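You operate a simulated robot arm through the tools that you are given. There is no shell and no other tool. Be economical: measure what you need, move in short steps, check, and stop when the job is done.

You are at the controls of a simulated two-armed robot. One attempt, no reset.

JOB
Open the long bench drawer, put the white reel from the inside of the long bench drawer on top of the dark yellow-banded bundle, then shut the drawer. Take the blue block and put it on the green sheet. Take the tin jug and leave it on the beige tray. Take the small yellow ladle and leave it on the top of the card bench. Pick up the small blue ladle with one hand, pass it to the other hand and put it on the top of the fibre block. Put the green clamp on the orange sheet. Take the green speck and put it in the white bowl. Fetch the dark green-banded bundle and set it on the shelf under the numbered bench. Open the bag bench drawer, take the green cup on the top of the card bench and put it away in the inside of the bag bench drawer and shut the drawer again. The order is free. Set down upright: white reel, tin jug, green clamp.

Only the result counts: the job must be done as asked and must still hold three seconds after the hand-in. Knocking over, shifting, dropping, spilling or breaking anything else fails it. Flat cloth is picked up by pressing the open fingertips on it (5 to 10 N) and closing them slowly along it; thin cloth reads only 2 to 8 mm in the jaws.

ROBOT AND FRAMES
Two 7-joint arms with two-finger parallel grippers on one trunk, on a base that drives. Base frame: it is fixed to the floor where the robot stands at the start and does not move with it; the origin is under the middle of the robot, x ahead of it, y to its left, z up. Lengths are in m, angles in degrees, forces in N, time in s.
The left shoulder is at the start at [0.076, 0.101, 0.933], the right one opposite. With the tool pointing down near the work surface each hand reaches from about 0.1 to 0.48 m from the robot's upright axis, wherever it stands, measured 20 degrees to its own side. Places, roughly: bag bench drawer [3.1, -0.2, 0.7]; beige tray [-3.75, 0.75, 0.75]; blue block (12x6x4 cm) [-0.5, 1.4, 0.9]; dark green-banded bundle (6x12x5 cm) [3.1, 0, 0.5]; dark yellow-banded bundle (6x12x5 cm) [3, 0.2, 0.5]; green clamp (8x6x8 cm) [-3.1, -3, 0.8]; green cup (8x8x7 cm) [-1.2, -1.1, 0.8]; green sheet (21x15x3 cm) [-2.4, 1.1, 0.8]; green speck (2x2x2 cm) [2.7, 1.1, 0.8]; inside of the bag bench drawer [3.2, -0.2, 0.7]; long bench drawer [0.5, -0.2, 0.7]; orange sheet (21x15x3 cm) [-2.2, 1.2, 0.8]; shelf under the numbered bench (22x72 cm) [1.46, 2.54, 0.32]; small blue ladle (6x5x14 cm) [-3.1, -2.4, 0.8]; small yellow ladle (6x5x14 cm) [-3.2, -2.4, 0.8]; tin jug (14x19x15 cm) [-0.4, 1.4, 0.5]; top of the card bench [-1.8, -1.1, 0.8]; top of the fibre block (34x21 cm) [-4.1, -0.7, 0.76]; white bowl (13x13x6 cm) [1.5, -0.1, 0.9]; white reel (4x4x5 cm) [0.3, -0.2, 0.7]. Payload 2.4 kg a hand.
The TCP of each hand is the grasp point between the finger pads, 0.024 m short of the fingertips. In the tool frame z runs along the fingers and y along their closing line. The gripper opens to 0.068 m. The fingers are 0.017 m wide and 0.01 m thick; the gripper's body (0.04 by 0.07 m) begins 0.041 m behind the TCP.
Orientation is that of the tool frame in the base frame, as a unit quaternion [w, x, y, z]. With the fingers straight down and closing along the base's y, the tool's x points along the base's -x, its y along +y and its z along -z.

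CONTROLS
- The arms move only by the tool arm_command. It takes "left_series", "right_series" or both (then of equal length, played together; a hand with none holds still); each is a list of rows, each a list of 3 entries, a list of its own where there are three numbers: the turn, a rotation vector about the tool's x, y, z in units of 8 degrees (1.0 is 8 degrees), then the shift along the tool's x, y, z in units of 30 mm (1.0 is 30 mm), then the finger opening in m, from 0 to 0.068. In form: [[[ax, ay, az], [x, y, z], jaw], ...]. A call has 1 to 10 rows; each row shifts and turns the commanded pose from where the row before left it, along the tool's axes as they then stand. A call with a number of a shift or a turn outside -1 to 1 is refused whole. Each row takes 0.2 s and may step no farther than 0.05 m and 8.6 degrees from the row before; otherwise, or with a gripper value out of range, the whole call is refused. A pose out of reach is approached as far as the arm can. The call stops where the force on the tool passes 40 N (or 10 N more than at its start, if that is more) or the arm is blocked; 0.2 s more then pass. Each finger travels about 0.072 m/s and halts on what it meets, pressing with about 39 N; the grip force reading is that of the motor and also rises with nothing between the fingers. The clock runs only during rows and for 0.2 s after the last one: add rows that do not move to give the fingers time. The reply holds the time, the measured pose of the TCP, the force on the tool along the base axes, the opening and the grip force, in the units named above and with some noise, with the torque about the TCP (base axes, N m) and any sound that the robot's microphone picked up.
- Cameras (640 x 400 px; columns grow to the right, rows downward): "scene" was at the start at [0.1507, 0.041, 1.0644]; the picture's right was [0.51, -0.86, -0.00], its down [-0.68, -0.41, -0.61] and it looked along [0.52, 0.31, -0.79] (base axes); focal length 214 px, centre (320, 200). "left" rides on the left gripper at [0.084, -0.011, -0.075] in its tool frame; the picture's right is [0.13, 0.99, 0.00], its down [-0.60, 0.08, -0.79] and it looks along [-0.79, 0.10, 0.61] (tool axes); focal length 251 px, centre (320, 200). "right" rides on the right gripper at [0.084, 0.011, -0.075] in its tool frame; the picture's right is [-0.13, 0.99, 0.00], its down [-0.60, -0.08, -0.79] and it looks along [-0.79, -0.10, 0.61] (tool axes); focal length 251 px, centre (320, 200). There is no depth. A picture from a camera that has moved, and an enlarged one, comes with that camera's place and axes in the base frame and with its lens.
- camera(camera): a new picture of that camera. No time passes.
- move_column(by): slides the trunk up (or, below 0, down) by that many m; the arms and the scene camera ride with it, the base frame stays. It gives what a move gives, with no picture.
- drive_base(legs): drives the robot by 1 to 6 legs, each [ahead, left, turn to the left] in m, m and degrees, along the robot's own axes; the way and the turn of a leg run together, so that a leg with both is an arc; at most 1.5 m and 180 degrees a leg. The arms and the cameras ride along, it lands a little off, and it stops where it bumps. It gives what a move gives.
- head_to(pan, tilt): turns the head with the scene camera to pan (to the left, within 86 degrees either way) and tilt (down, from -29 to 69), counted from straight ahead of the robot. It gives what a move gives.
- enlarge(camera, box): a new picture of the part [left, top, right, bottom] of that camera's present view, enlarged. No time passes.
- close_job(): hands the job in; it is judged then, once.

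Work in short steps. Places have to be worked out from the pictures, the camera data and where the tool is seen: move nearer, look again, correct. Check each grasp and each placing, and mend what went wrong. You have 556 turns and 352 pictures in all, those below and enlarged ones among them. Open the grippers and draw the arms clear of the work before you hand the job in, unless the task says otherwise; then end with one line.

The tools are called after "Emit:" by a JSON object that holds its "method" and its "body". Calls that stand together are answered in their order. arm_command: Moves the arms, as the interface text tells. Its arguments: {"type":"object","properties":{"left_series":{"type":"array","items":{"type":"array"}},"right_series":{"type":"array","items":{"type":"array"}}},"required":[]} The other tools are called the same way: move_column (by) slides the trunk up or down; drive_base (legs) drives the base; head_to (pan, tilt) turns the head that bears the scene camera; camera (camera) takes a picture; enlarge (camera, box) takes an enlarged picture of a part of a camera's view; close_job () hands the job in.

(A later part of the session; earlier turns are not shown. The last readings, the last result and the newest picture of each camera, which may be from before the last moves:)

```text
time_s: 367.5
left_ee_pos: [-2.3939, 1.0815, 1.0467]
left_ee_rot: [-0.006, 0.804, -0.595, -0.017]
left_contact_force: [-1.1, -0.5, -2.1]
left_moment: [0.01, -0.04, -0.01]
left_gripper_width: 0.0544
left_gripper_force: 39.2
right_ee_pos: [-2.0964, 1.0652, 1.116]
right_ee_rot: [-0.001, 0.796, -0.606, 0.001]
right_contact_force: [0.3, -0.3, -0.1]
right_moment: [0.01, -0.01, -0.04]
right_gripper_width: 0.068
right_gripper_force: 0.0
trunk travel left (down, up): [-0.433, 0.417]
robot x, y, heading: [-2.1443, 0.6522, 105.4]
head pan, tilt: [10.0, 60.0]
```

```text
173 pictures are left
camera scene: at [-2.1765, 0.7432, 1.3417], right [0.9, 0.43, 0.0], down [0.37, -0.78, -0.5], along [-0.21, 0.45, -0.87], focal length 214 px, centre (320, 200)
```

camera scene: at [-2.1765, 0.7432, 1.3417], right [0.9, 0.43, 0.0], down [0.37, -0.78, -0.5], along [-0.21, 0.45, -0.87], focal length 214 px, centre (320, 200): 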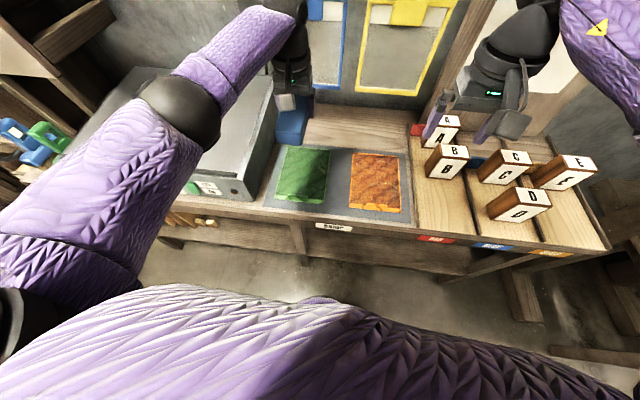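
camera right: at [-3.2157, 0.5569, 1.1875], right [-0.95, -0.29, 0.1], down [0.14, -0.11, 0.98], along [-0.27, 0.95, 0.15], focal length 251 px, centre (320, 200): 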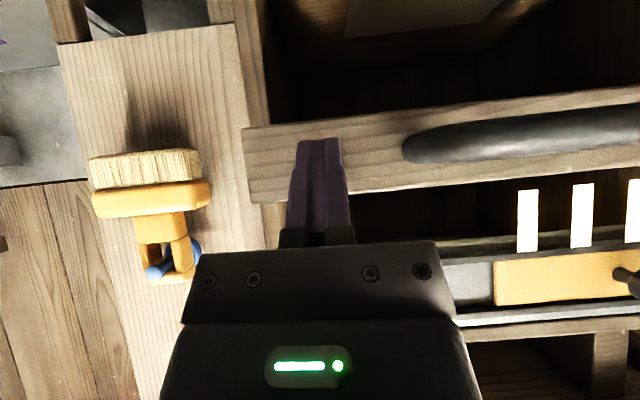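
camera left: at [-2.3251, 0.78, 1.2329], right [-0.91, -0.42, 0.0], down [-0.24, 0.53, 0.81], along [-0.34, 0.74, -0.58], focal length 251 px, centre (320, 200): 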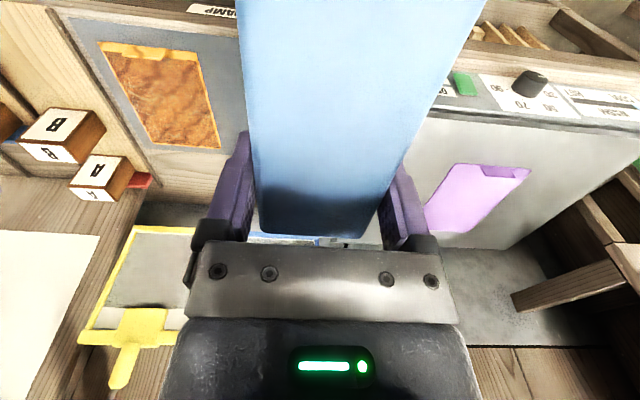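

Position over the sheet is right. I raise the right hand a bit and lower the trunk to set the block down.

Emit:
{"method": "arm_command", "body": {"right_series": [[[0, 0, 0], [0.5, 0, -0.9], 0.068], [[0, 0, 0], [0.5, 0, -0.9], 0.068], [[0, 0, 0], [0.5, 0, -0.9], 0.068]]}}

Emit:
{"method": "move_column", "body": {"by": -0.16}}

Emit:
{"method": "camera", "body": {"camera": "scene"}}

Emit:
{"method": "camera", "body": {"camera": "left"}}

```text
time_s: 368.3
left_ee_pos: [-2.3947, 1.0804, 1.0472]
left_ee_rot: [-0.006, 0.805, -0.593, -0.016]
left_contact_force: [0.1, -0.4, -0.5]
left_moment: [0.03, -0.04, 0.02]
left_gripper_width: 0.0546
left_gripper_force: 38.8
right_ee_pos: [-2.0842, 1.0217, 1.1958]
right_ee_rot: [-0.001, 0.795, -0.606, 0.001]
right_contact_force: [-0.5, 0.0, 0.1]
right_moment: [-0.02, 0.01, 0.01]
right_gripper_width: 0.0681
right_gripper_force: 0.1
trunk travel left (down, up): [-0.433, 0.417]
robot x, y, heading: [-2.1413, 0.6549, 105.5]
head pan, tilt: [10.0, 60.0]
```

```text
time_s: 370.1
left_ee_pos: [-2.3948, 1.079, 0.8881]
left_ee_rot: [-0.007, 0.805, -0.593, -0.016]
left_contact_force: [0.1, -0.5, -1.3]
left_moment: [0.04, 0.0, 0.02]
left_gripper_width: 0.0543
left_gripper_force: 39.5
right_ee_pos: [-2.0834, 1.0222, 1.036]
right_ee_rot: [0.0, 0.795, -0.607, 0.002]
right_contact_force: [-0.3, 1.1, -0.6]
right_moment: [0.01, 0.02, 0.01]
right_gripper_width: 0.068
right_gripper_force: 0.1
trunk travel left (down, up): [-0.273, 0.577]
robot x, y, heading: [-2.1412, 0.6539, 105.5]
head pan, tilt: [10.0, 60.0]
```

```text
172 pictures are left
camera scene: at [-2.1839, 0.7688, 1.1803], right [0.9, 0.43, 0.0], down [0.37, -0.78, -0.5], along [-0.21, 0.45, -0.87], focal length 214 px, centre (320, 200)
```

scene: 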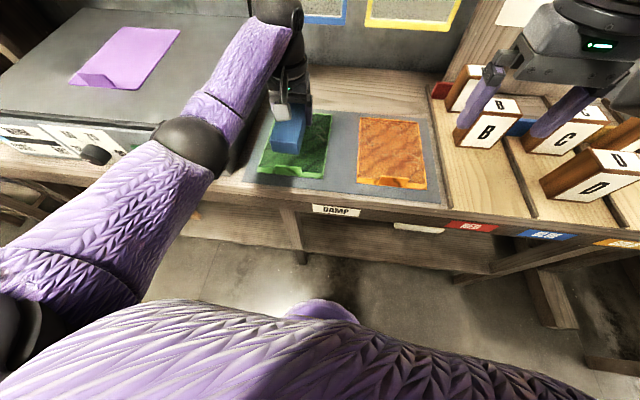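

```text
171 pictures are left
camera left: at [-2.3575, 1.0028, 0.9606], right [-0.91, -0.42, 0.0], down [-0.24, 0.53, 0.81], along [-0.34, 0.74, -0.58], focal length 251 px, centre (320, 200)
```

left: 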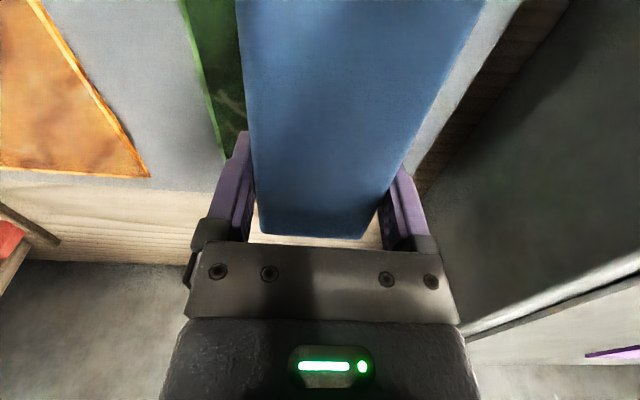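

The block is ~8 mm left of the sheet's centre; I correct and lower until contact.

Emit:
{"method": "arm_command", "body": {"left_series": [[[0, 0, 0], [0, -0.27, 0.3], 0.04], [[0, 0, 0], [0, 0, 0.3], 0.04], [[0, 0, 0], [0, 0, 0.2], 0.04], [[0, 0, 0], [0, 0, 0.15], 0.04], [[0, 0, 0], [0, 0, 0.15], 0.04], [[0, 0, 0], [0, 0, 0.15], 0.04], [[0, 0, 0], [0, 0, 0.15], 0.04]]}}

```text
time_s: 371.7
left_ee_pos: [-2.386, 1.0844, 0.8468]
left_ee_rot: [-0.006, 0.805, -0.593, -0.016]
left_contact_force: [-1.1, -1.2, -1.0]
left_moment: [0.0, 0.01, -0.01]
left_gripper_width: 0.0545
left_gripper_force: 38.9
right_ee_pos: [-2.0835, 1.022, 1.0361]
right_ee_rot: [-0.001, 0.796, -0.606, 0.002]
right_contact_force: [-0.2, 0.2, 0.7]
right_moment: [0.04, 0.02, -0.01]
right_gripper_width: 0.0681
right_gripper_force: 0.0
trunk travel left (down, up): [-0.273, 0.577]
robot x, y, heading: [-2.1435, 0.6515, 105.6]
head pan, tilt: [10.0, 60.0]
```

Emit:
{"method": "arm_command", "body": {"left_series": [[[0, 0, 0], [0, 0, 0.13], 0.04], [[0, 0, 0], [0, 0, 0.13], 0.04], [[0, 0, 0], [0, 0, 0.13], 0.04], [[0, 0, 0], [0, 0, 0.13], 0.04], [[0, 0, 0], [0, 0, 0.13], 0.04], [[0, 0, 0], [0, 0, 0.13], 0.04], [[0, 0, 0], [0, 0, 0.13], 0.04]]}}

Emit:
{"method": "camera", "body": {"camera": "scene"}}

```text
time_s: 373.1
left_ee_pos: [-2.3875, 1.0854, 0.8284]
left_ee_rot: [-0.011, 0.805, -0.593, -0.021]
left_contact_force: [-0.6, -5.0, 23.0]
left_moment: [-0.98, -0.64, -0.09]
left_gripper_width: 0.0546
left_gripper_force: 39.2
right_ee_pos: [-2.0843, 1.0204, 1.0366]
right_ee_rot: [-0.001, 0.795, -0.606, 0.0]
right_contact_force: [-0.2, 0.3, 0.1]
right_moment: [0.02, 0.0, -0.02]
right_gripper_width: 0.0679
right_gripper_force: 0.0
trunk travel left (down, up): [-0.273, 0.577]
robot x, y, heading: [-2.1385, 0.6538, 105.5]
head pan, tilt: [10.0, 60.0]
stopped in row 6 (left hand): the force on the tool passed its limit at 46 N (the readings are from after the stop); the commanded pose is now the measured one
```

```text
170 pictures are left
camera scene: at [-2.1832, 0.7669, 1.1806], right [0.9, 0.43, 0.0], down [0.37, -0.78, -0.5], along [-0.21, 0.45, -0.87], focal length 214 px, centre (320, 200)
```

scene: 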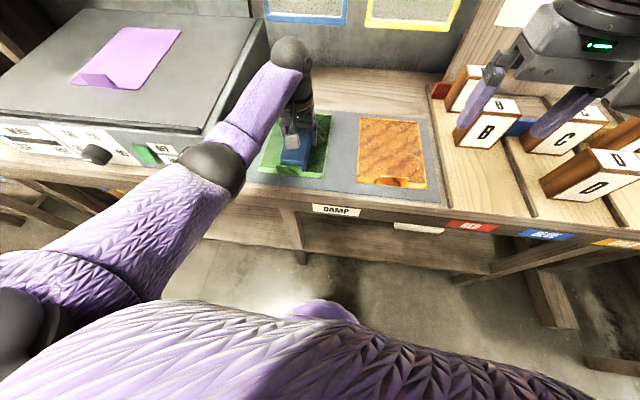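

Contact (23 N). I ease up slightly, open, and lift off.

Emit:
{"method": "arm_command", "body": {"left_series": [[[0, 0, 0], [0, 0, -0.05], 0.04], [[0, 0, 0], [0, 0, 0], 0.058], [[0, 0, 0], [0, 0, 0], 0.068], [[0, 0, 0], [0, 0, 0], 0.068], [[0, 0, 0], [0, 0, -0.7], 0.068], [[0, 0, 0], [0, 0, -1], 0.068], [[0, 0, 0], [0, 0, -1], 0.068], [[0, 0, 0], [0, 0, -1], 0.068]]}}

Emit:
{"method": "camera", "body": {"camera": "left"}}

Emit:
{"method": "enlarge", "body": {"camera": "scene", "box": [220, 80, 460, 220]}}

```text
time_s: 374.9
left_ee_pos: [-2.3859, 1.0818, 0.9396]
left_ee_rot: [-0.01, 0.805, -0.593, -0.018]
left_contact_force: [0.1, 1.2, -1.0]
left_moment: [-0.01, -0.02, 0.01]
left_gripper_width: 0.0684
left_gripper_force: 0.1
right_ee_pos: [-2.0842, 1.0227, 1.0345]
right_ee_rot: [-0.001, 0.795, -0.606, 0.001]
right_contact_force: [-0.8, 0.6, -0.2]
right_moment: [-0.02, -0.02, -0.02]
right_gripper_width: 0.0682
right_gripper_force: 0.1
trunk travel left (down, up): [-0.273, 0.577]
robot x, y, heading: [-2.1397, 0.6536, 105.4]
head pan, tilt: [10.0, 60.0]
```

```text
169 pictures are left
camera left: at [-2.3483, 1.004, 1.0112], right [-0.91, -0.42, 0.0], down [-0.24, 0.52, 0.82], along [-0.34, 0.74, -0.57], focal length 251 px, centre (320, 200)
```

left: 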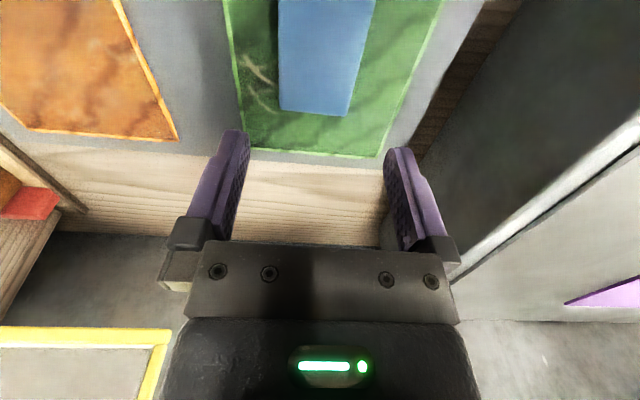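

```text
2.67 times, centred on (340, 150) of scene
camera zoom: at [-2.184, 0.7689, 1.1803], right [0.9, 0.43, 0.0], down [0.37, -0.78, -0.5], along [-0.21, 0.45, -0.87], focal length 572 px, centre (267, 333)
```

zoom: 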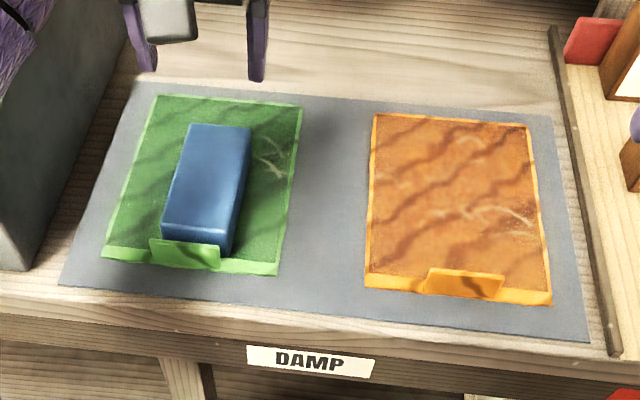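

The block is on the green sheet. I retract and head southwest towards the ladles and clamp.

Emit:
{"method": "arm_command", "body": {"left_series": [[[0, 0, 0], [0.5, 0, -1], 0.068], [[0, 0, 0], [0.9, 0, -0.9], 0.068], [[0, 0, 0], [0.9, 0, -0.5], 0.068], [[0, 0, 0], [0.9, 0, 0], 0.068], [[0, 0, 0], [0.9, 0, 0], 0.068]]}}

Emit:
{"method": "move_column", "body": {"by": 0.15}}

Emit:
{"method": "drive_base", "body": {"legs": [[-0.45, 0, 0], [0, 0.7, 0], [0, 0, 150]]}}

Emit:
{"method": "head_to", "body": {"pan": 0, "tilt": 20}}

Emit:
{"method": "camera", "body": {"camera": "scene"}}

```text
time_s: 376.1
left_ee_pos: [-2.3479, 0.9611, 1.0054]
left_ee_rot: [-0.009, 0.805, -0.593, -0.019]
left_contact_force: [0.5, -0.8, 0.2]
left_moment: [0.03, 0.05, 0.01]
left_gripper_width: 0.0683
left_gripper_force: 0.1
right_ee_pos: [-2.0848, 1.0225, 1.0349]
right_ee_rot: [0.001, 0.795, -0.606, 0.0]
right_contact_force: [-0.3, 0.3, 0.0]
right_moment: [0.02, 0.02, 0.0]
right_gripper_width: 0.0681
right_gripper_force: 0.1
trunk travel left (down, up): [-0.273, 0.577]
robot x, y, heading: [-2.14, 0.6541, 105.3]
head pan, tilt: [10.0, 60.0]
```

```text
time_s: 377.9
left_ee_pos: [-2.3482, 0.9616, 1.156]
left_ee_rot: [-0.01, 0.805, -0.593, -0.02]
left_contact_force: [-0.8, -0.6, -0.6]
left_moment: [0.0, 0.01, 0.0]
left_gripper_width: 0.0682
left_gripper_force: 0.1
right_ee_pos: [-2.0852, 1.023, 1.1851]
right_ee_rot: [0.0, 0.796, -0.606, 0.002]
right_contact_force: [-1.0, -0.2, 0.2]
right_moment: [0.0, 0.0, 0.02]
right_gripper_width: 0.0682
right_gripper_force: 0.1
trunk travel left (down, up): [-0.423, 0.427]
robot x, y, heading: [-2.1406, 0.6553, 105.1]
head pan, tilt: [10.0, 60.0]
```

```text
time_s: 390.2
left_ee_pos: [-2.6703, -0.3341, 1.157]
left_ee_rot: [0.016, 0.78, 0.626, -0.013]
left_contact_force: [0.4, 0.5, -0.2]
left_moment: [0.0, 0.01, -0.02]
left_gripper_width: 0.0682
left_gripper_force: 0.1
right_ee_pos: [-2.9306, -0.2546, 1.1848]
right_ee_rot: [-0.001, 0.79, 0.613, -0.001]
right_contact_force: [0.0, 0.5, -0.5]
right_moment: [-0.03, 0.0, -0.02]
right_gripper_width: 0.068
right_gripper_force: 0.1
trunk travel left (down, up): [-0.423, 0.427]
robot x, y, heading: [-2.6982, 0.0375, -104.3]
head pan, tilt: [10.0, 60.0]
```

```text
time_s: 391.3
left_ee_pos: [-2.6713, -0.3343, 1.1565]
left_ee_rot: [0.016, 0.781, 0.625, -0.014]
left_contact_force: [0.5, -0.6, 0.2]
left_moment: [0.0, -0.01, -0.02]
left_gripper_width: 0.0679
left_gripper_force: 0.0
right_ee_pos: [-2.9292, -0.2551, 1.1848]
right_ee_rot: [-0.001, 0.79, 0.613, 0.0]
right_contact_force: [0.8, -0.7, 0.5]
right_moment: [-0.02, -0.01, -0.06]
right_gripper_width: 0.0681
right_gripper_force: 0.1
trunk travel left (down, up): [-0.423, 0.427]
robot x, y, heading: [-2.6959, 0.0361, -104.1]
head pan, tilt: [0.0, 20.0]
```

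```text
167 pictures are left
camera scene: at [-2.7281, -0.0784, 1.3898], right [-0.97, 0.25, 0.0], down [0.09, 0.33, -0.94], along [-0.23, -0.91, -0.34], focal length 214 px, centre (320, 200)
```

scene: 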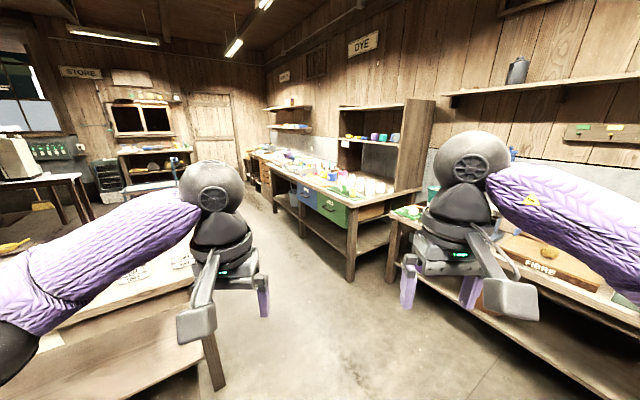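

The dye bench (with ladles and clamp) lies ahead to the right. I drive down the aisle to its front.

Emit:
{"method": "drive_base", "body": {"legs": [[1.25, 0.3, 0]]}}

Emit:
{"method": "head_to", "body": {"pan": -20, "tilt": 25}}

Emit:
{"method": "camera", "body": {"camera": "scene"}}

```text
time_s: 397.8
left_ee_pos: [-2.6883, -1.6278, 1.1562]
left_ee_rot: [0.015, 0.779, 0.627, -0.014]
left_contact_force: [0.0, -0.4, -0.3]
left_moment: [-0.02, -0.02, -0.02]
left_gripper_width: 0.068
left_gripper_force: 0.1
right_ee_pos: [-2.9472, -1.5521, 1.186]
right_ee_rot: [-0.001, 0.789, 0.614, 0.0]
right_contact_force: [0.3, -0.3, -0.1]
right_moment: [0.01, 0.01, 0.0]
right_gripper_width: 0.0681
right_gripper_force: 0.0
trunk travel left (down, up): [-0.423, 0.427]
robot x, y, heading: [-2.7159, -1.257, -104.1]
head pan, tilt: [0.0, 20.0]
```

```text
time_s: 398.6
left_ee_pos: [-2.6879, -1.6286, 1.1559]
left_ee_rot: [0.016, 0.779, 0.626, -0.014]
left_contact_force: [-0.6, 0.1, 0.2]
left_moment: [0.02, 0.03, 0.01]
left_gripper_width: 0.0682
left_gripper_force: 0.2
right_ee_pos: [-2.9471, -1.5502, 1.1855]
right_ee_rot: [-0.001, 0.789, 0.615, 0.001]
right_contact_force: [-0.5, 0.7, -0.4]
right_moment: [0.02, -0.01, 0.01]
right_gripper_width: 0.0683
right_gripper_force: 0.0
trunk travel left (down, up): [-0.423, 0.427]
robot x, y, heading: [-2.7138, -1.258, -104.4]
head pan, tilt: [-20.0, 25.0]
```

```text
166 pictures are left
camera scene: at [-2.7743, -1.3599, 1.3818], right [-0.83, 0.56, 0.0], down [0.24, 0.35, -0.91], along [-0.51, -0.75, -0.42], focal length 214 px, centre (320, 200)
```

scene: 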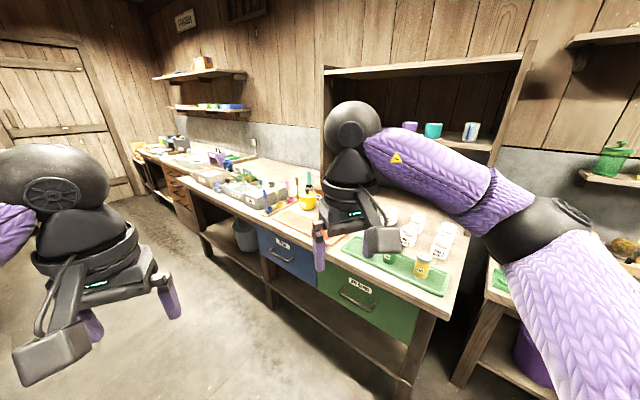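

I drive further along and turn to face the dye bench.

Emit:
{"method": "drive_base", "body": {"legs": [[0.93, 0.36, 0], [0, 0, -58.6]]}}

Emit:
{"method": "head_to", "body": {"pan": 0, "tilt": 40}}

Emit:
{"method": "camera", "body": {"camera": "scene"}}

```text
time_s: 406.4
left_ee_pos: [-2.8901, -2.4621, 1.1575]
left_ee_rot: [0.007, 0.985, 0.169, -0.02]
left_contact_force: [-0.4, 0.1, -0.4]
left_moment: [0.03, 0.01, -0.01]
left_gripper_width: 0.068
left_gripper_force: 0.1
right_ee_pos: [-2.9622, -2.1992, 1.1861]
right_ee_rot: [-0.001, 0.988, 0.153, 0.0]
right_contact_force: [0.3, -0.4, 0.7]
right_moment: [0.0, 0.01, 0.01]
right_gripper_width: 0.068
right_gripper_force: 0.0
trunk travel left (down, up): [-0.423, 0.427]
robot x, y, heading: [-2.591, -2.241, -162.5]
head pan, tilt: [-20.0, 25.0]
```

```text
time_s: 407.2
left_ee_pos: [-2.8899, -2.4619, 1.1563]
left_ee_rot: [0.006, 0.985, 0.169, -0.02]
left_contact_force: [-1.4, 0.6, 0.4]
left_moment: [0.0, 0.02, 0.03]
left_gripper_width: 0.068
left_gripper_force: 0.0
right_ee_pos: [-2.9612, -2.199, 1.1857]
right_ee_rot: [-0.001, 0.988, 0.153, 0.0]
right_contact_force: [0.0, -0.5, -0.1]
right_moment: [-0.02, 0.0, 0.0]
right_gripper_width: 0.0681
right_gripper_force: 0.0
trunk travel left (down, up): [-0.423, 0.427]
robot x, y, heading: [-2.5887, -2.2421, -162.6]
head pan, tilt: [0.0, 40.0]
```

```text
165 pictures are left
camera scene: at [-2.6989, -2.2739, 1.3585], right [-0.3, 0.95, 0.0], down [0.61, 0.19, -0.77], along [-0.73, -0.23, -0.64], focal length 214 px, centre (320, 200)
```

scene: 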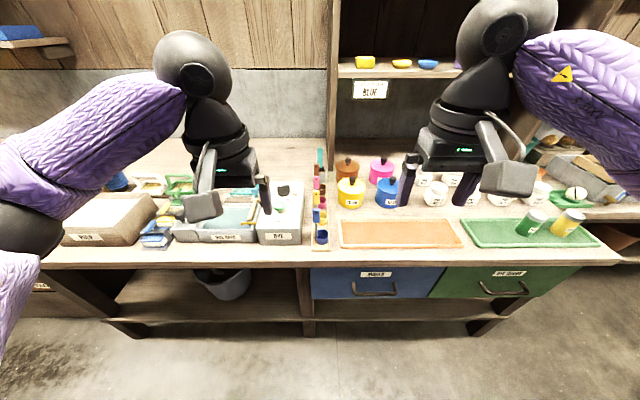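

I zoom on the middle of the bench to find the ladles.

Emit:
{"method": "enlarge", "body": {"camera": "scene", "box": [230, 130, 470, 270]}}

Emit:
{"method": "enlarge", "body": {"camera": "scene", "box": [40, 140, 280, 280]}}

```text
2.67 times, centred on (350, 200) of scene
camera zoom: at [-2.6989, -2.2739, 1.3585], right [-0.3, 0.95, 0.0], down [0.61, 0.19, -0.77], along [-0.73, -0.23, -0.64], focal length 572 px, centre (240, 200)
```

zoom: 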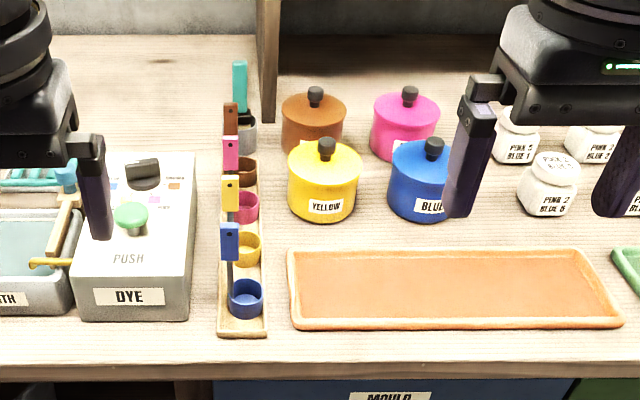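

```text
2.67 times, centred on (160, 210) of scene
camera zoom: at [-2.6989, -2.2739, 1.3585], right [-0.3, 0.95, 0.0], down [0.61, 0.19, -0.77], along [-0.73, -0.23, -0.64], focal length 572 px, centre (747, 173)
```

zoom: 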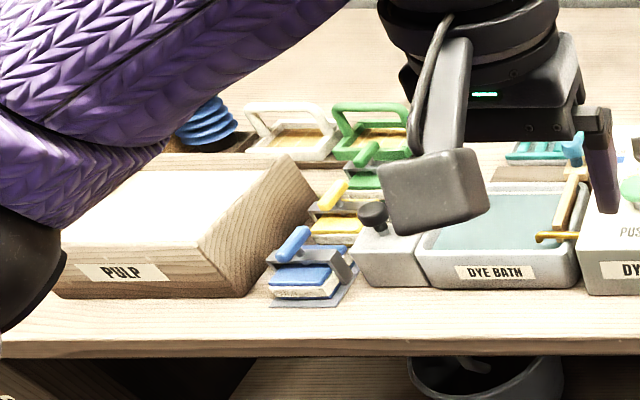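

The ladles stand in a wooden rack: blue nearest (tab ≈ (-3.13, -2.42)), then yellow. I position the base so the blue one is right-front.

Emit:
{"method": "drive_base", "body": {"legs": [[0.12, 0.14, 0]]}}

Emit:
{"method": "move_column", "body": {"by": -0.08}}

Emit:
{"method": "head_to", "body": {"pan": -8, "tilt": 50}}

Emit:
{"method": "camera", "body": {"camera": "scene"}}

Emit:
{"method": "camera", "body": {"camera": "right"}}

```text
time_s: 408.7
left_ee_pos: [-2.9627, -2.6309, 1.1569]
left_ee_rot: [0.007, 0.986, 0.167, -0.021]
left_contact_force: [-0.8, 0.3, 0.1]
left_moment: [0.01, 0.02, -0.01]
left_gripper_width: 0.0681
left_gripper_force: 0.0
right_ee_pos: [-3.0346, -2.3702, 1.1853]
right_ee_rot: [-0.001, 0.988, 0.152, 0.0]
right_contact_force: [0.2, -0.3, -0.4]
right_moment: [0.01, 0.04, 0.01]
right_gripper_width: 0.0681
right_gripper_force: 0.0
trunk travel left (down, up): [-0.423, 0.427]
robot x, y, heading: [-2.6616, -2.4084, -162.6]
head pan, tilt: [0.0, 40.0]
```

```text
time_s: 409.9
left_ee_pos: [-2.9631, -2.6307, 1.076]
left_ee_rot: [0.008, 0.986, 0.168, -0.021]
left_contact_force: [-0.2, 0.3, -0.1]
left_moment: [0.02, 0.0, 0.02]
left_gripper_width: 0.0681
left_gripper_force: 0.1
right_ee_pos: [-3.0322, -2.3695, 1.1069]
right_ee_rot: [-0.001, 0.988, 0.152, 0.002]
right_contact_force: [0.2, -0.6, -0.6]
right_moment: [0.0, 0.0, -0.05]
right_gripper_width: 0.068
right_gripper_force: 0.1
trunk travel left (down, up): [-0.343, 0.507]
robot x, y, heading: [-2.6628, -2.4137, -162.3]
head pan, tilt: [0.0, 40.0]
```

```text
time_s: 410.6
left_ee_pos: [-2.9641, -2.6301, 1.076]
left_ee_rot: [0.008, 0.986, 0.168, -0.02]
left_contact_force: [0.1, 0.0, -0.4]
left_moment: [0.0, 0.03, 0.0]
left_gripper_width: 0.0681
left_gripper_force: 0.1
right_ee_pos: [-3.0327, -2.3685, 1.1054]
right_ee_rot: [-0.002, 0.988, 0.151, 0.001]
right_contact_force: [-0.6, -0.5, -0.6]
right_moment: [-0.01, 0.04, 0.0]
right_gripper_width: 0.0679
right_gripper_force: 0.1
trunk travel left (down, up): [-0.343, 0.507]
robot x, y, heading: [-2.66, -2.4121, -162.8]
head pan, tilt: [-8.0, 50.0]
```

```text
162 pictures are left
camera scene: at [-2.7774, -2.4344, 1.2637], right [-0.17, 0.99, 0.0], down [0.76, 0.13, -0.64], along [-0.63, -0.11, -0.77], focal length 214 px, centre (320, 200)
```

scene: 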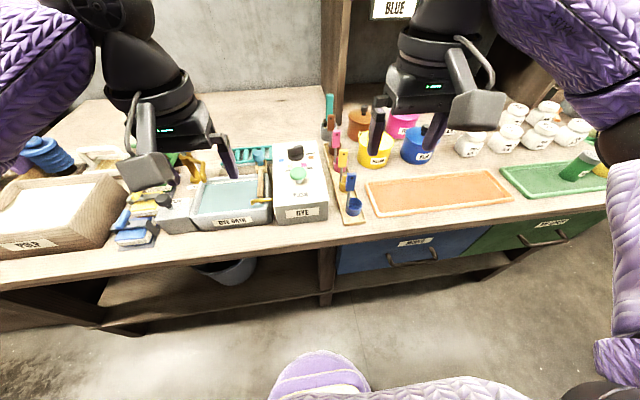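

```text
161 pictures are left
camera right: at [-2.9489, -2.354, 1.1805], right [0.17, -0.98, 0.0], down [-0.6, -0.11, 0.79], along [-0.78, -0.14, -0.61], focal length 251 px, centre (320, 200)
```

right: 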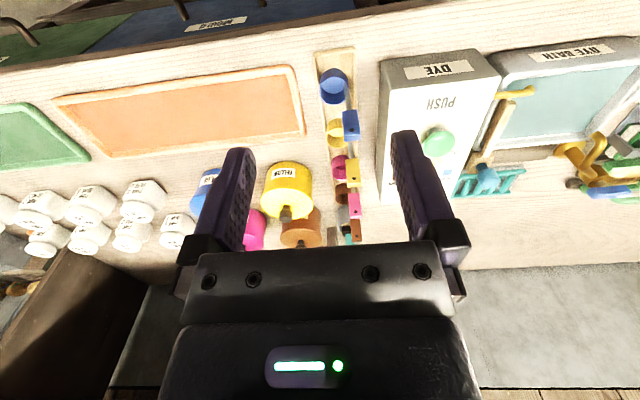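

Emit:
{"method": "enlarge", "body": {"camera": "scene", "box": [280, 90, 420, 240]}}

Emit:
{"method": "enlarge", "body": {"camera": "right", "box": [260, 30, 440, 250]}}

```text
2.67 times, centred on (350, 165) of scene
camera zoom: at [-2.7774, -2.4344, 1.2637], right [-0.17, 0.99, 0.0], down [0.76, 0.13, -0.64], along [-0.63, -0.11, -0.77], focal length 572 px, centre (240, 293)
```

zoom: 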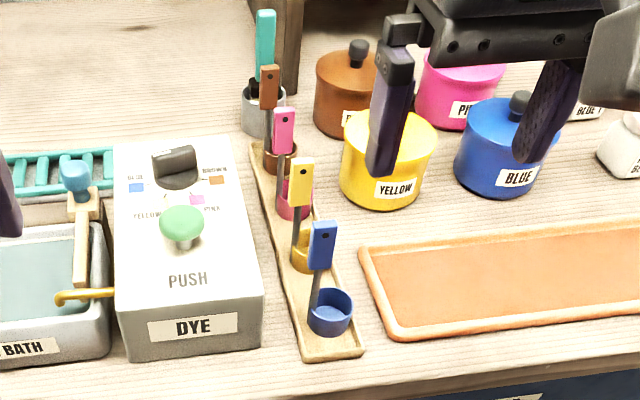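

```text
1.82 times, centred on (350, 140) of right
camera zoom: at [-2.9489, -2.354, 1.1805], right [0.17, -0.98, 0.0], down [-0.6, -0.11, 0.79], along [-0.78, -0.14, -0.61], focal length 457 px, centre (266, 309)
```

zoom: 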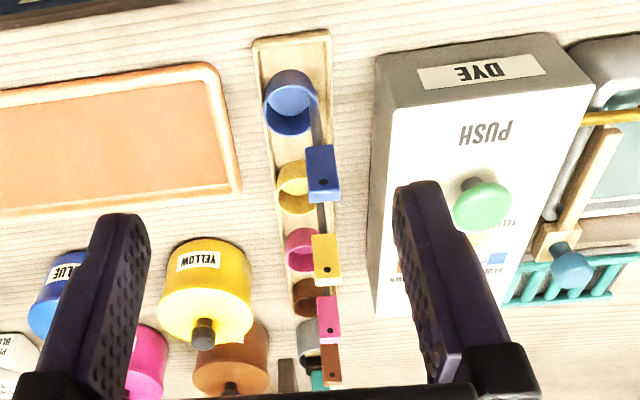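

Triangulated: blue tab top (-3.1335, -2.425, 0.936), yellow tab top (-3.222, -2.453, 0.931). I bring the right hand above the blue tab.

Emit:
{"method": "arm_command", "body": {"right_series": [[[0, 0, 0], [-0.754, 0.158, 0.7], 0.05], [[0, 0, 0], [-0.754, 0.158, 0.7], 0.05], [[0, 0, 0], [-0.754, 0.158, 0.7], 0.05], [[0, 0, 0], [-0.754, 0.158, 0.7], 0.05], [[0, 0, 0], [-0.754, 0.158, 0.7], 0.05]]}}

Emit:
{"method": "camera", "body": {"camera": "right"}}

Emit:
{"method": "enlarge", "body": {"camera": "scene", "box": [280, 90, 420, 240]}}

```text
time_s: 411.8
left_ee_pos: [-2.9628, -2.6296, 1.0764]
left_ee_rot: [0.006, 0.986, 0.168, -0.02]
left_contact_force: [-0.9, -0.2, -0.3]
left_moment: [0.02, 0.0, -0.03]
left_gripper_width: 0.0679
left_gripper_force: 0.1
right_ee_pos: [-3.1353, -2.4258, 0.9995]
right_ee_rot: [0.0, 0.988, 0.152, 0.0]
right_contact_force: [-0.2, 0.1, 0.0]
right_moment: [0.03, 0.0, -0.02]
right_gripper_width: 0.0501
right_gripper_force: 0.0
trunk travel left (down, up): [-0.343, 0.507]
robot x, y, heading: [-2.6626, -2.4117, -162.3]
head pan, tilt: [-8.0, 50.0]
```

```text
158 pictures are left
camera right: at [-3.0502, -2.4106, 1.0742], right [0.18, -0.98, 0.0], down [-0.6, -0.11, 0.79], along [-0.78, -0.14, -0.61], focal length 251 px, centre (320, 200)
```

right: 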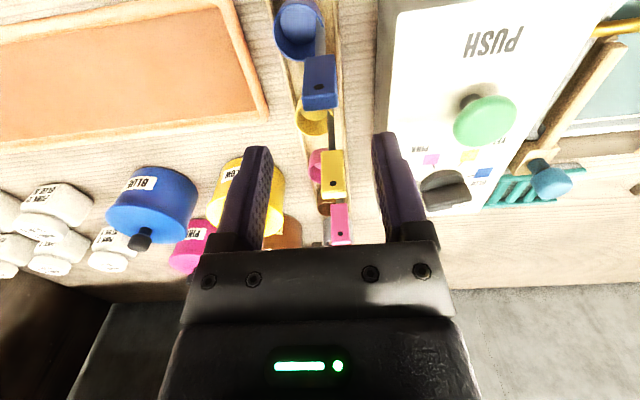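

```text
2.67 times, centred on (350, 165) of scene
camera zoom: at [-2.7775, -2.4346, 1.2636], right [-0.16, 0.99, 0.0], down [0.76, 0.13, -0.64], along [-0.63, -0.11, -0.77], focal length 572 px, centre (240, 293)
```

zoom: 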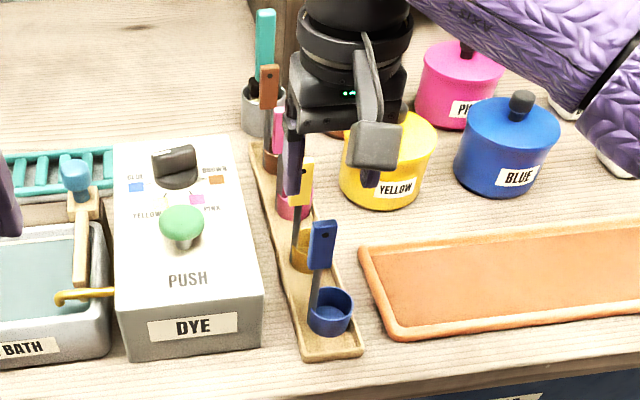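

Aligned. I descend over the blue tab and close.

Emit:
{"method": "arm_command", "body": {"right_series": [[[0, 0, 0], [0, 0, 0.9], 0.05], [[0, 0, 0], [0, 0, 0.9], 0.05], [[0, 0, 0], [0, 0, 0.9], 0.05], [[0, 0, 0], [0, 0, 0], 0.04], [[0, 0, 0], [0, 0, 0], 0.025], [[0, 0, 0], [0, 0, 0], 0.01], [[0, 0, 0], [0, 0, 0], 0.005], [[0, 0, 0], [0, 0, 0], 0.005]]}}

Emit:
{"method": "enlarge", "body": {"camera": "scene", "box": [280, 90, 420, 240]}}

```text
time_s: 413.6
left_ee_pos: [-2.9637, -2.6303, 1.0768]
left_ee_rot: [0.007, 0.986, 0.168, -0.02]
left_contact_force: [0.2, -0.3, -0.8]
left_moment: [0.02, 0.01, -0.02]
left_gripper_width: 0.0681
left_gripper_force: 0.1
right_ee_pos: [-3.1337, -2.425, 0.9187]
right_ee_rot: [-0.002, 0.988, 0.152, 0.001]
right_contact_force: [1.1, -2.2, -0.8]
right_moment: [-0.3, -0.09, -0.01]
right_gripper_width: 0.0204
right_gripper_force: 37.8
trunk travel left (down, up): [-0.343, 0.507]
robot x, y, heading: [-2.6632, -2.4114, -162.6]
head pan, tilt: [-8.0, 50.0]
```

```text
2.67 times, centred on (350, 165) of scene
camera zoom: at [-2.7774, -2.4348, 1.2636], right [-0.16, 0.99, 0.0], down [0.76, 0.13, -0.64], along [-0.63, -0.11, -0.77], focal length 572 px, centre (240, 293)
```

zoom: 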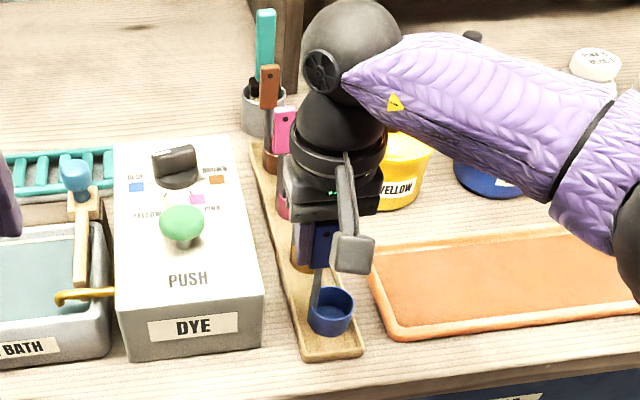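

Gripped the blue tab (20 mm). I lift straight up 15 cm and draw back toward the robot.

Emit:
{"method": "arm_command", "body": {"right_series": [[[0, 0, 0], [0, 0, -0.7], 0.005], [[0, 0, 0], [0, 0, -1], 0.005], [[0, 0, 0], [0, 0, -1], 0.005], [[0, 0, 0], [0, 0, -1], 0.005], [[0, 0, 0], [0, 0, -1], 0.005], [[0, 0, 0], [0, 0, -1], 0.005], [[0, 0, 0], [0.6, 0, 0], 0.005], [[0, 0, 0], [0.6, 0, 0], 0.005]]}}

Emit:
{"method": "camera", "body": {"camera": "scene"}}

```text
time_s: 415.4
left_ee_pos: [-2.9636, -2.6303, 1.0765]
left_ee_rot: [0.008, 0.986, 0.168, -0.019]
left_contact_force: [-0.2, 0.3, -0.2]
left_moment: [-0.01, 0.05, -0.03]
left_gripper_width: 0.068
left_gripper_force: 0.1
right_ee_pos: [-3.1002, -2.4142, 1.0908]
right_ee_rot: [-0.001, 0.988, 0.153, 0.001]
right_contact_force: [-0.9, 0.8, -1.2]
right_moment: [0.0, -0.02, -0.04]
right_gripper_width: 0.0206
right_gripper_force: 37.9
trunk travel left (down, up): [-0.343, 0.507]
robot x, y, heading: [-2.6637, -2.4113, -162.7]
head pan, tilt: [-8.0, 50.0]
```

```text
155 pictures are left
camera scene: at [-2.7774, -2.4343, 1.2636], right [-0.16, 0.99, 0.0], down [0.76, 0.13, -0.64], along [-0.63, -0.11, -0.77], focal length 214 px, centre (320, 200)
```

scene: 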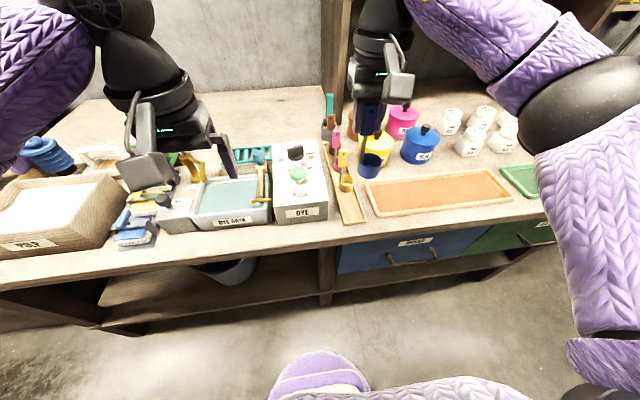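

The blue ladle is held. I back the base away for room, centre the right hand, and prepare the left hand (yawed right, pitched near-horizontal) for the hand-over.

Emit:
{"method": "drive_base", "body": {"legs": [[-0.28, 0, 0]]}}

Emit:
{"method": "arm_command", "body": {"right_series": [[[0, 0, 0], [0, 0.8, 0], 0.005], [[0, 0, 0], [0, 0.8, 0], 0.005], [[0, 0, 0], [0, 0.8, 0], 0.005], [[0, 0, 0], [0, 0.8, 0], 0.005], [[0, 0, 0], [0, 0, 0], 0.005], [[0, 0, 0], [0, 0, 0], 0.005], [[0, 0, 0], [0, 0, 0], 0.005]], "left_series": [[[0, 0, 0.8], [0.3, 0.9, 0], 0.068], [[0, 0, 0.8], [0.3, 0.9, 0], 0.068], [[0, 0, 0.8], [0.3, 0.9, 0], 0.068], [[0, 0, 0.8], [0, 0.9, 0], 0.068], [[0, 0, 0.9], [0, 0, 0], 0.068], [[0, 0, 0.9], [0, 0, 0], 0.068], [[0, 0, 0], [0, 0, 0], 0.068]]}}

Emit:
{"method": "arm_command", "body": {"left_series": [[[0, -0.9, 0], [0, 0, 0], 0.068], [[0, -0.9, 0], [0, 0, 0], 0.068], [[0, -0.9, 0], [0, 0, 0], 0.068], [[0, -0.9, 0], [0, 0, 0], 0.068], [[0, -0.9, 0], [0, 0, 0], 0.068], [[0, -0.9, 0], [0, 0, 0], 0.068], [[0, -0.9, 0], [0, 0, 0], 0.068], [[0, -0.9, 0], [0, 0, 0], 0.068], [[0, -0.9, 0], [0, 0, 0], 0.068]]}}

Emit:
{"method": "camera", "body": {"camera": "scene"}}

```text
time_s: 417.4
left_ee_pos: [-2.6985, -2.5478, 1.0759]
left_ee_rot: [0.007, 0.986, 0.168, -0.02]
left_contact_force: [0.3, 0.5, 0.0]
left_moment: [-0.03, -0.04, 0.02]
left_gripper_width: 0.0678
left_gripper_force: 0.0
right_ee_pos: [-2.8346, -2.3314, 1.0911]
right_ee_rot: [-0.001, 0.988, 0.153, 0.001]
right_contact_force: [0.3, -0.6, -0.4]
right_moment: [0.02, -0.01, -0.02]
right_gripper_width: 0.0203
right_gripper_force: 38.4
trunk travel left (down, up): [-0.343, 0.507]
robot x, y, heading: [-2.3962, -2.3287, -162.2]
head pan, tilt: [-8.0, 50.0]
```

```text
time_s: 418.9
left_ee_pos: [-2.6547, -2.6467, 1.0761]
left_ee_rot: [0.014, 0.983, -0.18, -0.017]
left_contact_force: [-0.7, 0.2, -0.3]
left_moment: [0.0, 0.02, -0.04]
left_gripper_width: 0.0682
left_gripper_force: 0.1
right_ee_pos: [-2.8072, -2.4246, 1.091]
right_ee_rot: [-0.001, 0.988, 0.153, 0.001]
right_contact_force: [0.3, -0.3, -1.1]
right_moment: [0.0, -0.01, 0.01]
right_gripper_width: 0.0206
right_gripper_force: 38.2
trunk travel left (down, up): [-0.343, 0.507]
robot x, y, heading: [-2.3991, -2.3305, -162.4]
head pan, tilt: [-8.0, 50.0]
```

```text
time_s: 420.9
left_ee_pos: [-2.6534, -2.6473, 1.0767]
left_ee_rot: [-0.084, 0.821, -0.158, -0.542]
left_contact_force: [0.6, -1.1, -1.2]
left_moment: [0.01, -0.01, 0.03]
left_gripper_width: 0.068
left_gripper_force: 0.0
right_ee_pos: [-2.8066, -2.4247, 1.0902]
right_ee_rot: [0.0, 0.988, 0.153, 0.001]
right_contact_force: [-0.1, 0.4, -0.6]
right_moment: [0.01, -0.03, 0.03]
right_gripper_width: 0.0205
right_gripper_force: 37.5
trunk travel left (down, up): [-0.343, 0.507]
robot x, y, heading: [-2.3995, -2.3317, -162.6]
head pan, tilt: [-8.0, 50.0]
```

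```text
154 pictures are left
camera scene: at [-2.5134, -2.3515, 1.2636], right [-0.17, 0.99, 0.0], down [0.76, 0.13, -0.64], along [-0.63, -0.11, -0.77], focal length 214 px, centre (320, 200)
```

scene: 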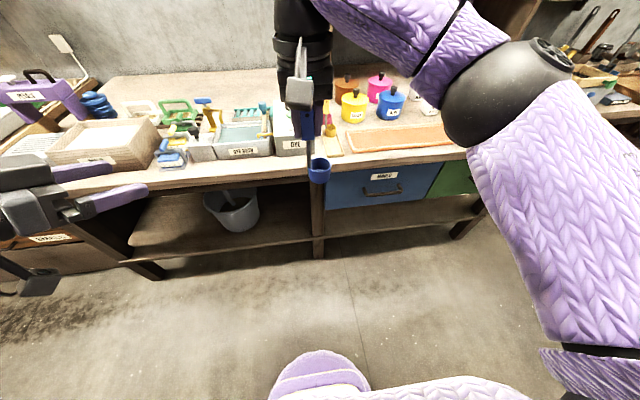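

Left hand is oriented (37° to the right, 23° below horizontal). I move it to 10 cm short of the rod below the tab.

Emit:
{"method": "arm_command", "body": {"left_series": [[[0, 0, 0], [-0.333, -0.867, 0.64], 0.05], [[0, 0, 0], [-0.333, -0.867, 0.64], 0.05], [[0, 0, 0], [-0.333, -0.867, 0.64], 0.05], [[0, 0, 0], [-0.333, -0.867, 0.64], 0.05], [[0, 0, 0], [-0.333, -0.867, 0.64], 0.05], [[0, 0, 0], [-0.333, -0.867, 0.64], 0.05]]}}

Emit:
{"method": "camera", "body": {"camera": "left"}}

Emit:
{"method": "head_to", "body": {"pan": 0, "tilt": 45}}

Emit:
{"method": "camera", "body": {"camera": "scene"}}

```text
time_s: 422.4
left_ee_pos: [-2.7313, -2.4613, 1.0807]
left_ee_rot: [-0.083, 0.822, -0.157, -0.541]
left_contact_force: [0.2, 0.8, 0.0]
left_moment: [0.05, -0.01, -0.01]
left_gripper_width: 0.05
left_gripper_force: 0.0
left hand out of reach, approached as far as the arm can: row 3, 4
right_ee_pos: [-2.8068, -2.4234, 1.0893]
right_ee_rot: [-0.001, 0.988, 0.153, 0.001]
right_contact_force: [0.1, 0.5, -0.4]
right_moment: [0.02, -0.01, 0.01]
right_gripper_width: 0.0204
right_gripper_force: 38.0
trunk travel left (down, up): [-0.343, 0.507]
robot x, y, heading: [-2.4004, -2.3276, -162.4]
head pan, tilt: [-8.0, 50.0]
```

```text
153 pictures are left
camera left: at [-2.6318, -2.4865, 1.0335], right [-0.3, -0.95, -0.09], down [0.44, -0.22, 0.87], along [-0.85, 0.22, 0.48], focal length 251 px, centre (320, 200)
```

left: 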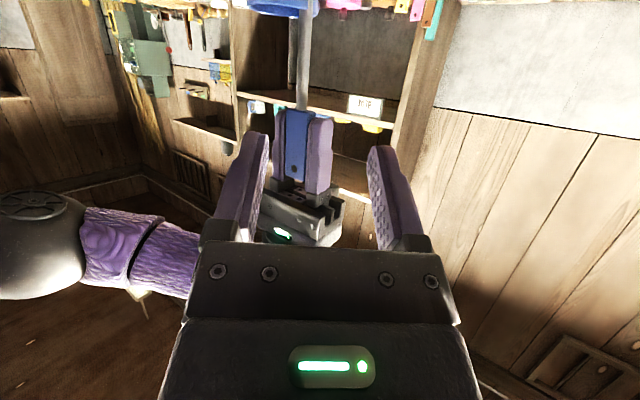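

```text
time_s: 423.0
left_ee_pos: [-2.7315, -2.4613, 1.0809]
left_ee_rot: [-0.085, 0.822, -0.159, -0.54]
left_contact_force: [0.1, -0.3, -0.4]
left_moment: [-0.03, -0.02, -0.01]
left_gripper_width: 0.05
left_gripper_force: 0.1
right_ee_pos: [-2.8077, -2.4233, 1.0905]
right_ee_rot: [-0.002, 0.988, 0.154, 0.0]
right_contact_force: [0.0, 0.2, -1.3]
right_moment: [0.01, 0.01, 0.01]
right_gripper_width: 0.0206
right_gripper_force: 37.4
trunk travel left (down, up): [-0.343, 0.507]
robot x, y, heading: [-2.3983, -2.3275, -162.3]
head pan, tilt: [0.0, 45.0]
```

```text
152 pictures are left
camera scene: at [-2.5151, -2.363, 1.2705], right [-0.3, 0.95, 0.0], down [0.67, 0.21, -0.71], along [-0.67, -0.21, -0.71], focal length 214 px, centre (320, 200)
```

scene: 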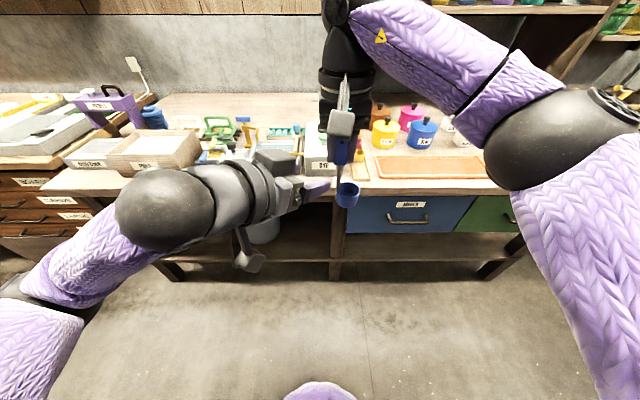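

The rod is nicely visible. I advance the left hand along its axis to the rod.

Emit:
{"method": "arm_command", "body": {"left_series": [[[0, 0, 0], [0.02, -0.1075, 0.778], 0.045], [[0, 0, 0], [0.02, -0.1075, 0.778], 0.045], [[0, 0, 0], [0.02, -0.1075, 0.778], 0.045]]}}

Emit:
{"method": "camera", "body": {"camera": "left"}}

```text
time_s: 423.8
left_ee_pos: [-2.7877, -2.4303, 1.0515]
left_ee_rot: [-0.085, 0.822, -0.158, -0.541]
left_contact_force: [0.4, -0.1, 0.6]
left_moment: [0.0, 0.0, -0.01]
left_gripper_width: 0.0449
left_gripper_force: 0.1
right_ee_pos: [-2.8067, -2.4234, 1.0906]
right_ee_rot: [-0.001, 0.988, 0.152, 0.0]
right_contact_force: [0.1, 0.3, -0.6]
right_moment: [-0.06, 0.03, 0.04]
right_gripper_width: 0.0205
right_gripper_force: 37.7
trunk travel left (down, up): [-0.343, 0.507]
robot x, y, heading: [-2.3978, -2.3288, -162.3]
head pan, tilt: [0.0, 45.0]
```

```text
151 pictures are left
camera left: at [-2.688, -2.4559, 1.0037], right [-0.3, -0.95, -0.09], down [0.44, -0.22, 0.87], along [-0.85, 0.23, 0.48], focal length 251 px, centre (320, 200)
```

left: 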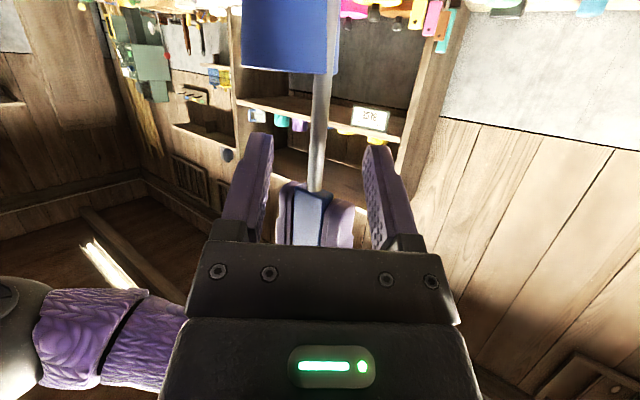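

Rod is centered. I advance 2 cm more and close the left fingers.

Emit:
{"method": "arm_command", "body": {"left_series": [[[0, 0, 0], [0.05, 0, 0.35], 0.045], [[0, 0, 0], [0.05, 0, 0.3], 0.04], [[0, 0, 0], [0, 0, 0], 0.025], [[0, 0, 0], [0, 0, 0], 0.01], [[0, 0, 0], [0, 0, 0], 0.0], [[0, 0, 0], [0, 0, 0], 0.0], [[0, 0, 0], [0, 0, 0], 0.0]]}}

Emit:
{"method": "camera", "body": {"camera": "left"}}

Emit:
{"method": "enlarge", "body": {"camera": "scene", "box": [240, 80, 440, 260]}}

```text
time_s: 425.4
left_ee_pos: [-2.8021, -2.4245, 1.0401]
left_ee_rot: [-0.086, 0.822, -0.159, -0.541]
left_contact_force: [6.5, 15.1, -1.3]
left_moment: [0.29, -0.45, -0.07]
left_gripper_width: 0.007
left_gripper_force: 29.6
right_ee_pos: [-2.8084, -2.4234, 1.0919]
right_ee_rot: [0.0, 0.988, 0.154, 0.0]
right_contact_force: [-6.6, -15.6, 0.4]
right_moment: [-1.05, 0.79, -0.04]
right_gripper_width: 0.0203
right_gripper_force: 37.2
trunk travel left (down, up): [-0.343, 0.507]
robot x, y, heading: [-2.3987, -2.3283, -162.2]
head pan, tilt: [0.0, 45.0]
```

```text
150 pictures are left
camera left: at [-2.703, -2.4501, 0.9934], right [-0.3, -0.95, -0.09], down [0.44, -0.22, 0.87], along [-0.85, 0.23, 0.48], focal length 251 px, centre (320, 200)
```

left: 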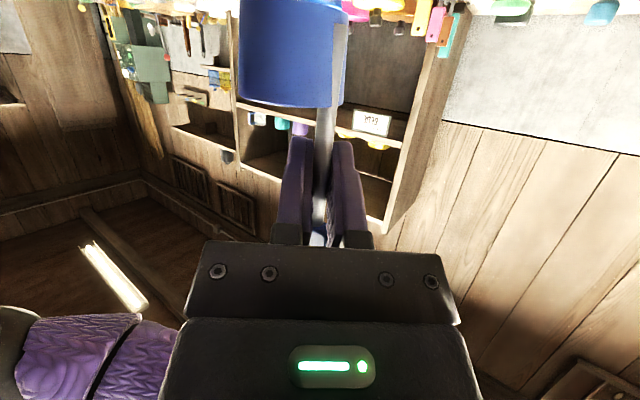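

```text
2.22 times, centred on (340, 170) of scene
camera zoom: at [-2.5152, -2.3631, 1.2705], right [-0.3, 0.95, 0.0], down [0.67, 0.21, -0.71], along [-0.67, -0.21, -0.71], focal length 477 px, centre (276, 267)
```

zoom: 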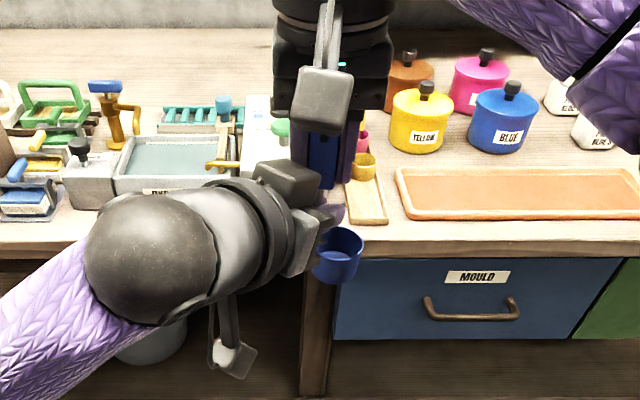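

Both hands hold the ladle now. I open the right hand and lift it away.

Emit:
{"method": "arm_command", "body": {"right_series": [[[0, 0, 0], [0, 0, 0], 0.03], [[0, 0, 0], [0, 0, 0], 0.045], [[0, 0, 0], [0, 0, 0], 0.055], [[0, 0, 0], [0, 0, -0.7], 0.055], [[0, 0, 0], [0, 0, -1], 0.055], [[0, 0, 0], [0, 0, -1], 0.055]]}}

Emit:
{"method": "camera", "body": {"camera": "scene"}}

Emit:
{"method": "camera", "body": {"camera": "left"}}

```text
time_s: 426.8
left_ee_pos: [-2.8019, -2.4247, 1.0405]
left_ee_rot: [-0.083, 0.821, -0.157, -0.542]
left_contact_force: [1.1, 0.5, 0.6]
left_moment: [-0.05, -0.02, -0.05]
left_gripper_width: 0.0066
left_gripper_force: 29.3
right_ee_pos: [-2.8059, -2.4229, 1.171]
right_ee_rot: [-0.001, 0.988, 0.154, 0.001]
right_contact_force: [-0.4, -0.2, 0.1]
right_moment: [0.04, 0.0, -0.01]
right_gripper_width: 0.0549
right_gripper_force: 0.1
trunk travel left (down, up): [-0.343, 0.507]
robot x, y, heading: [-2.4005, -2.3273, -162.2]
head pan, tilt: [0.0, 45.0]
```

```text
148 pictures are left
camera scene: at [-2.515, -2.3632, 1.2706], right [-0.3, 0.95, 0.0], down [0.67, 0.21, -0.71], along [-0.67, -0.21, -0.71], focal length 214 px, centre (320, 200)
```

scene: 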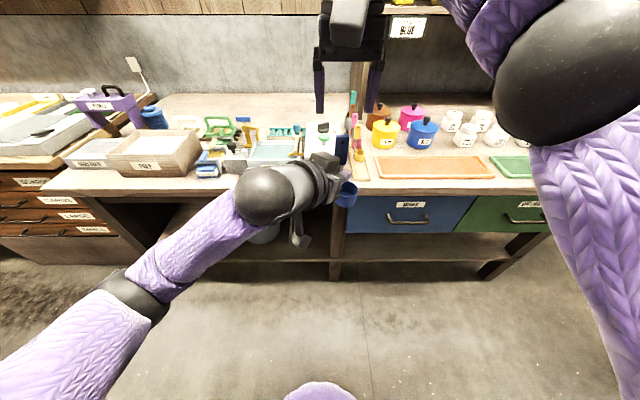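

```text
147 pictures are left
camera left: at [-2.7031, -2.4508, 0.9935], right [-0.3, -0.95, -0.09], down [0.44, -0.22, 0.87], along [-0.85, 0.22, 0.48], focal length 251 px, centre (320, 200)
```

left: 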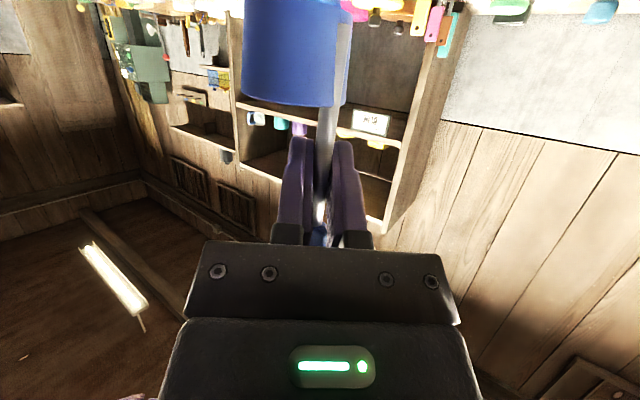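

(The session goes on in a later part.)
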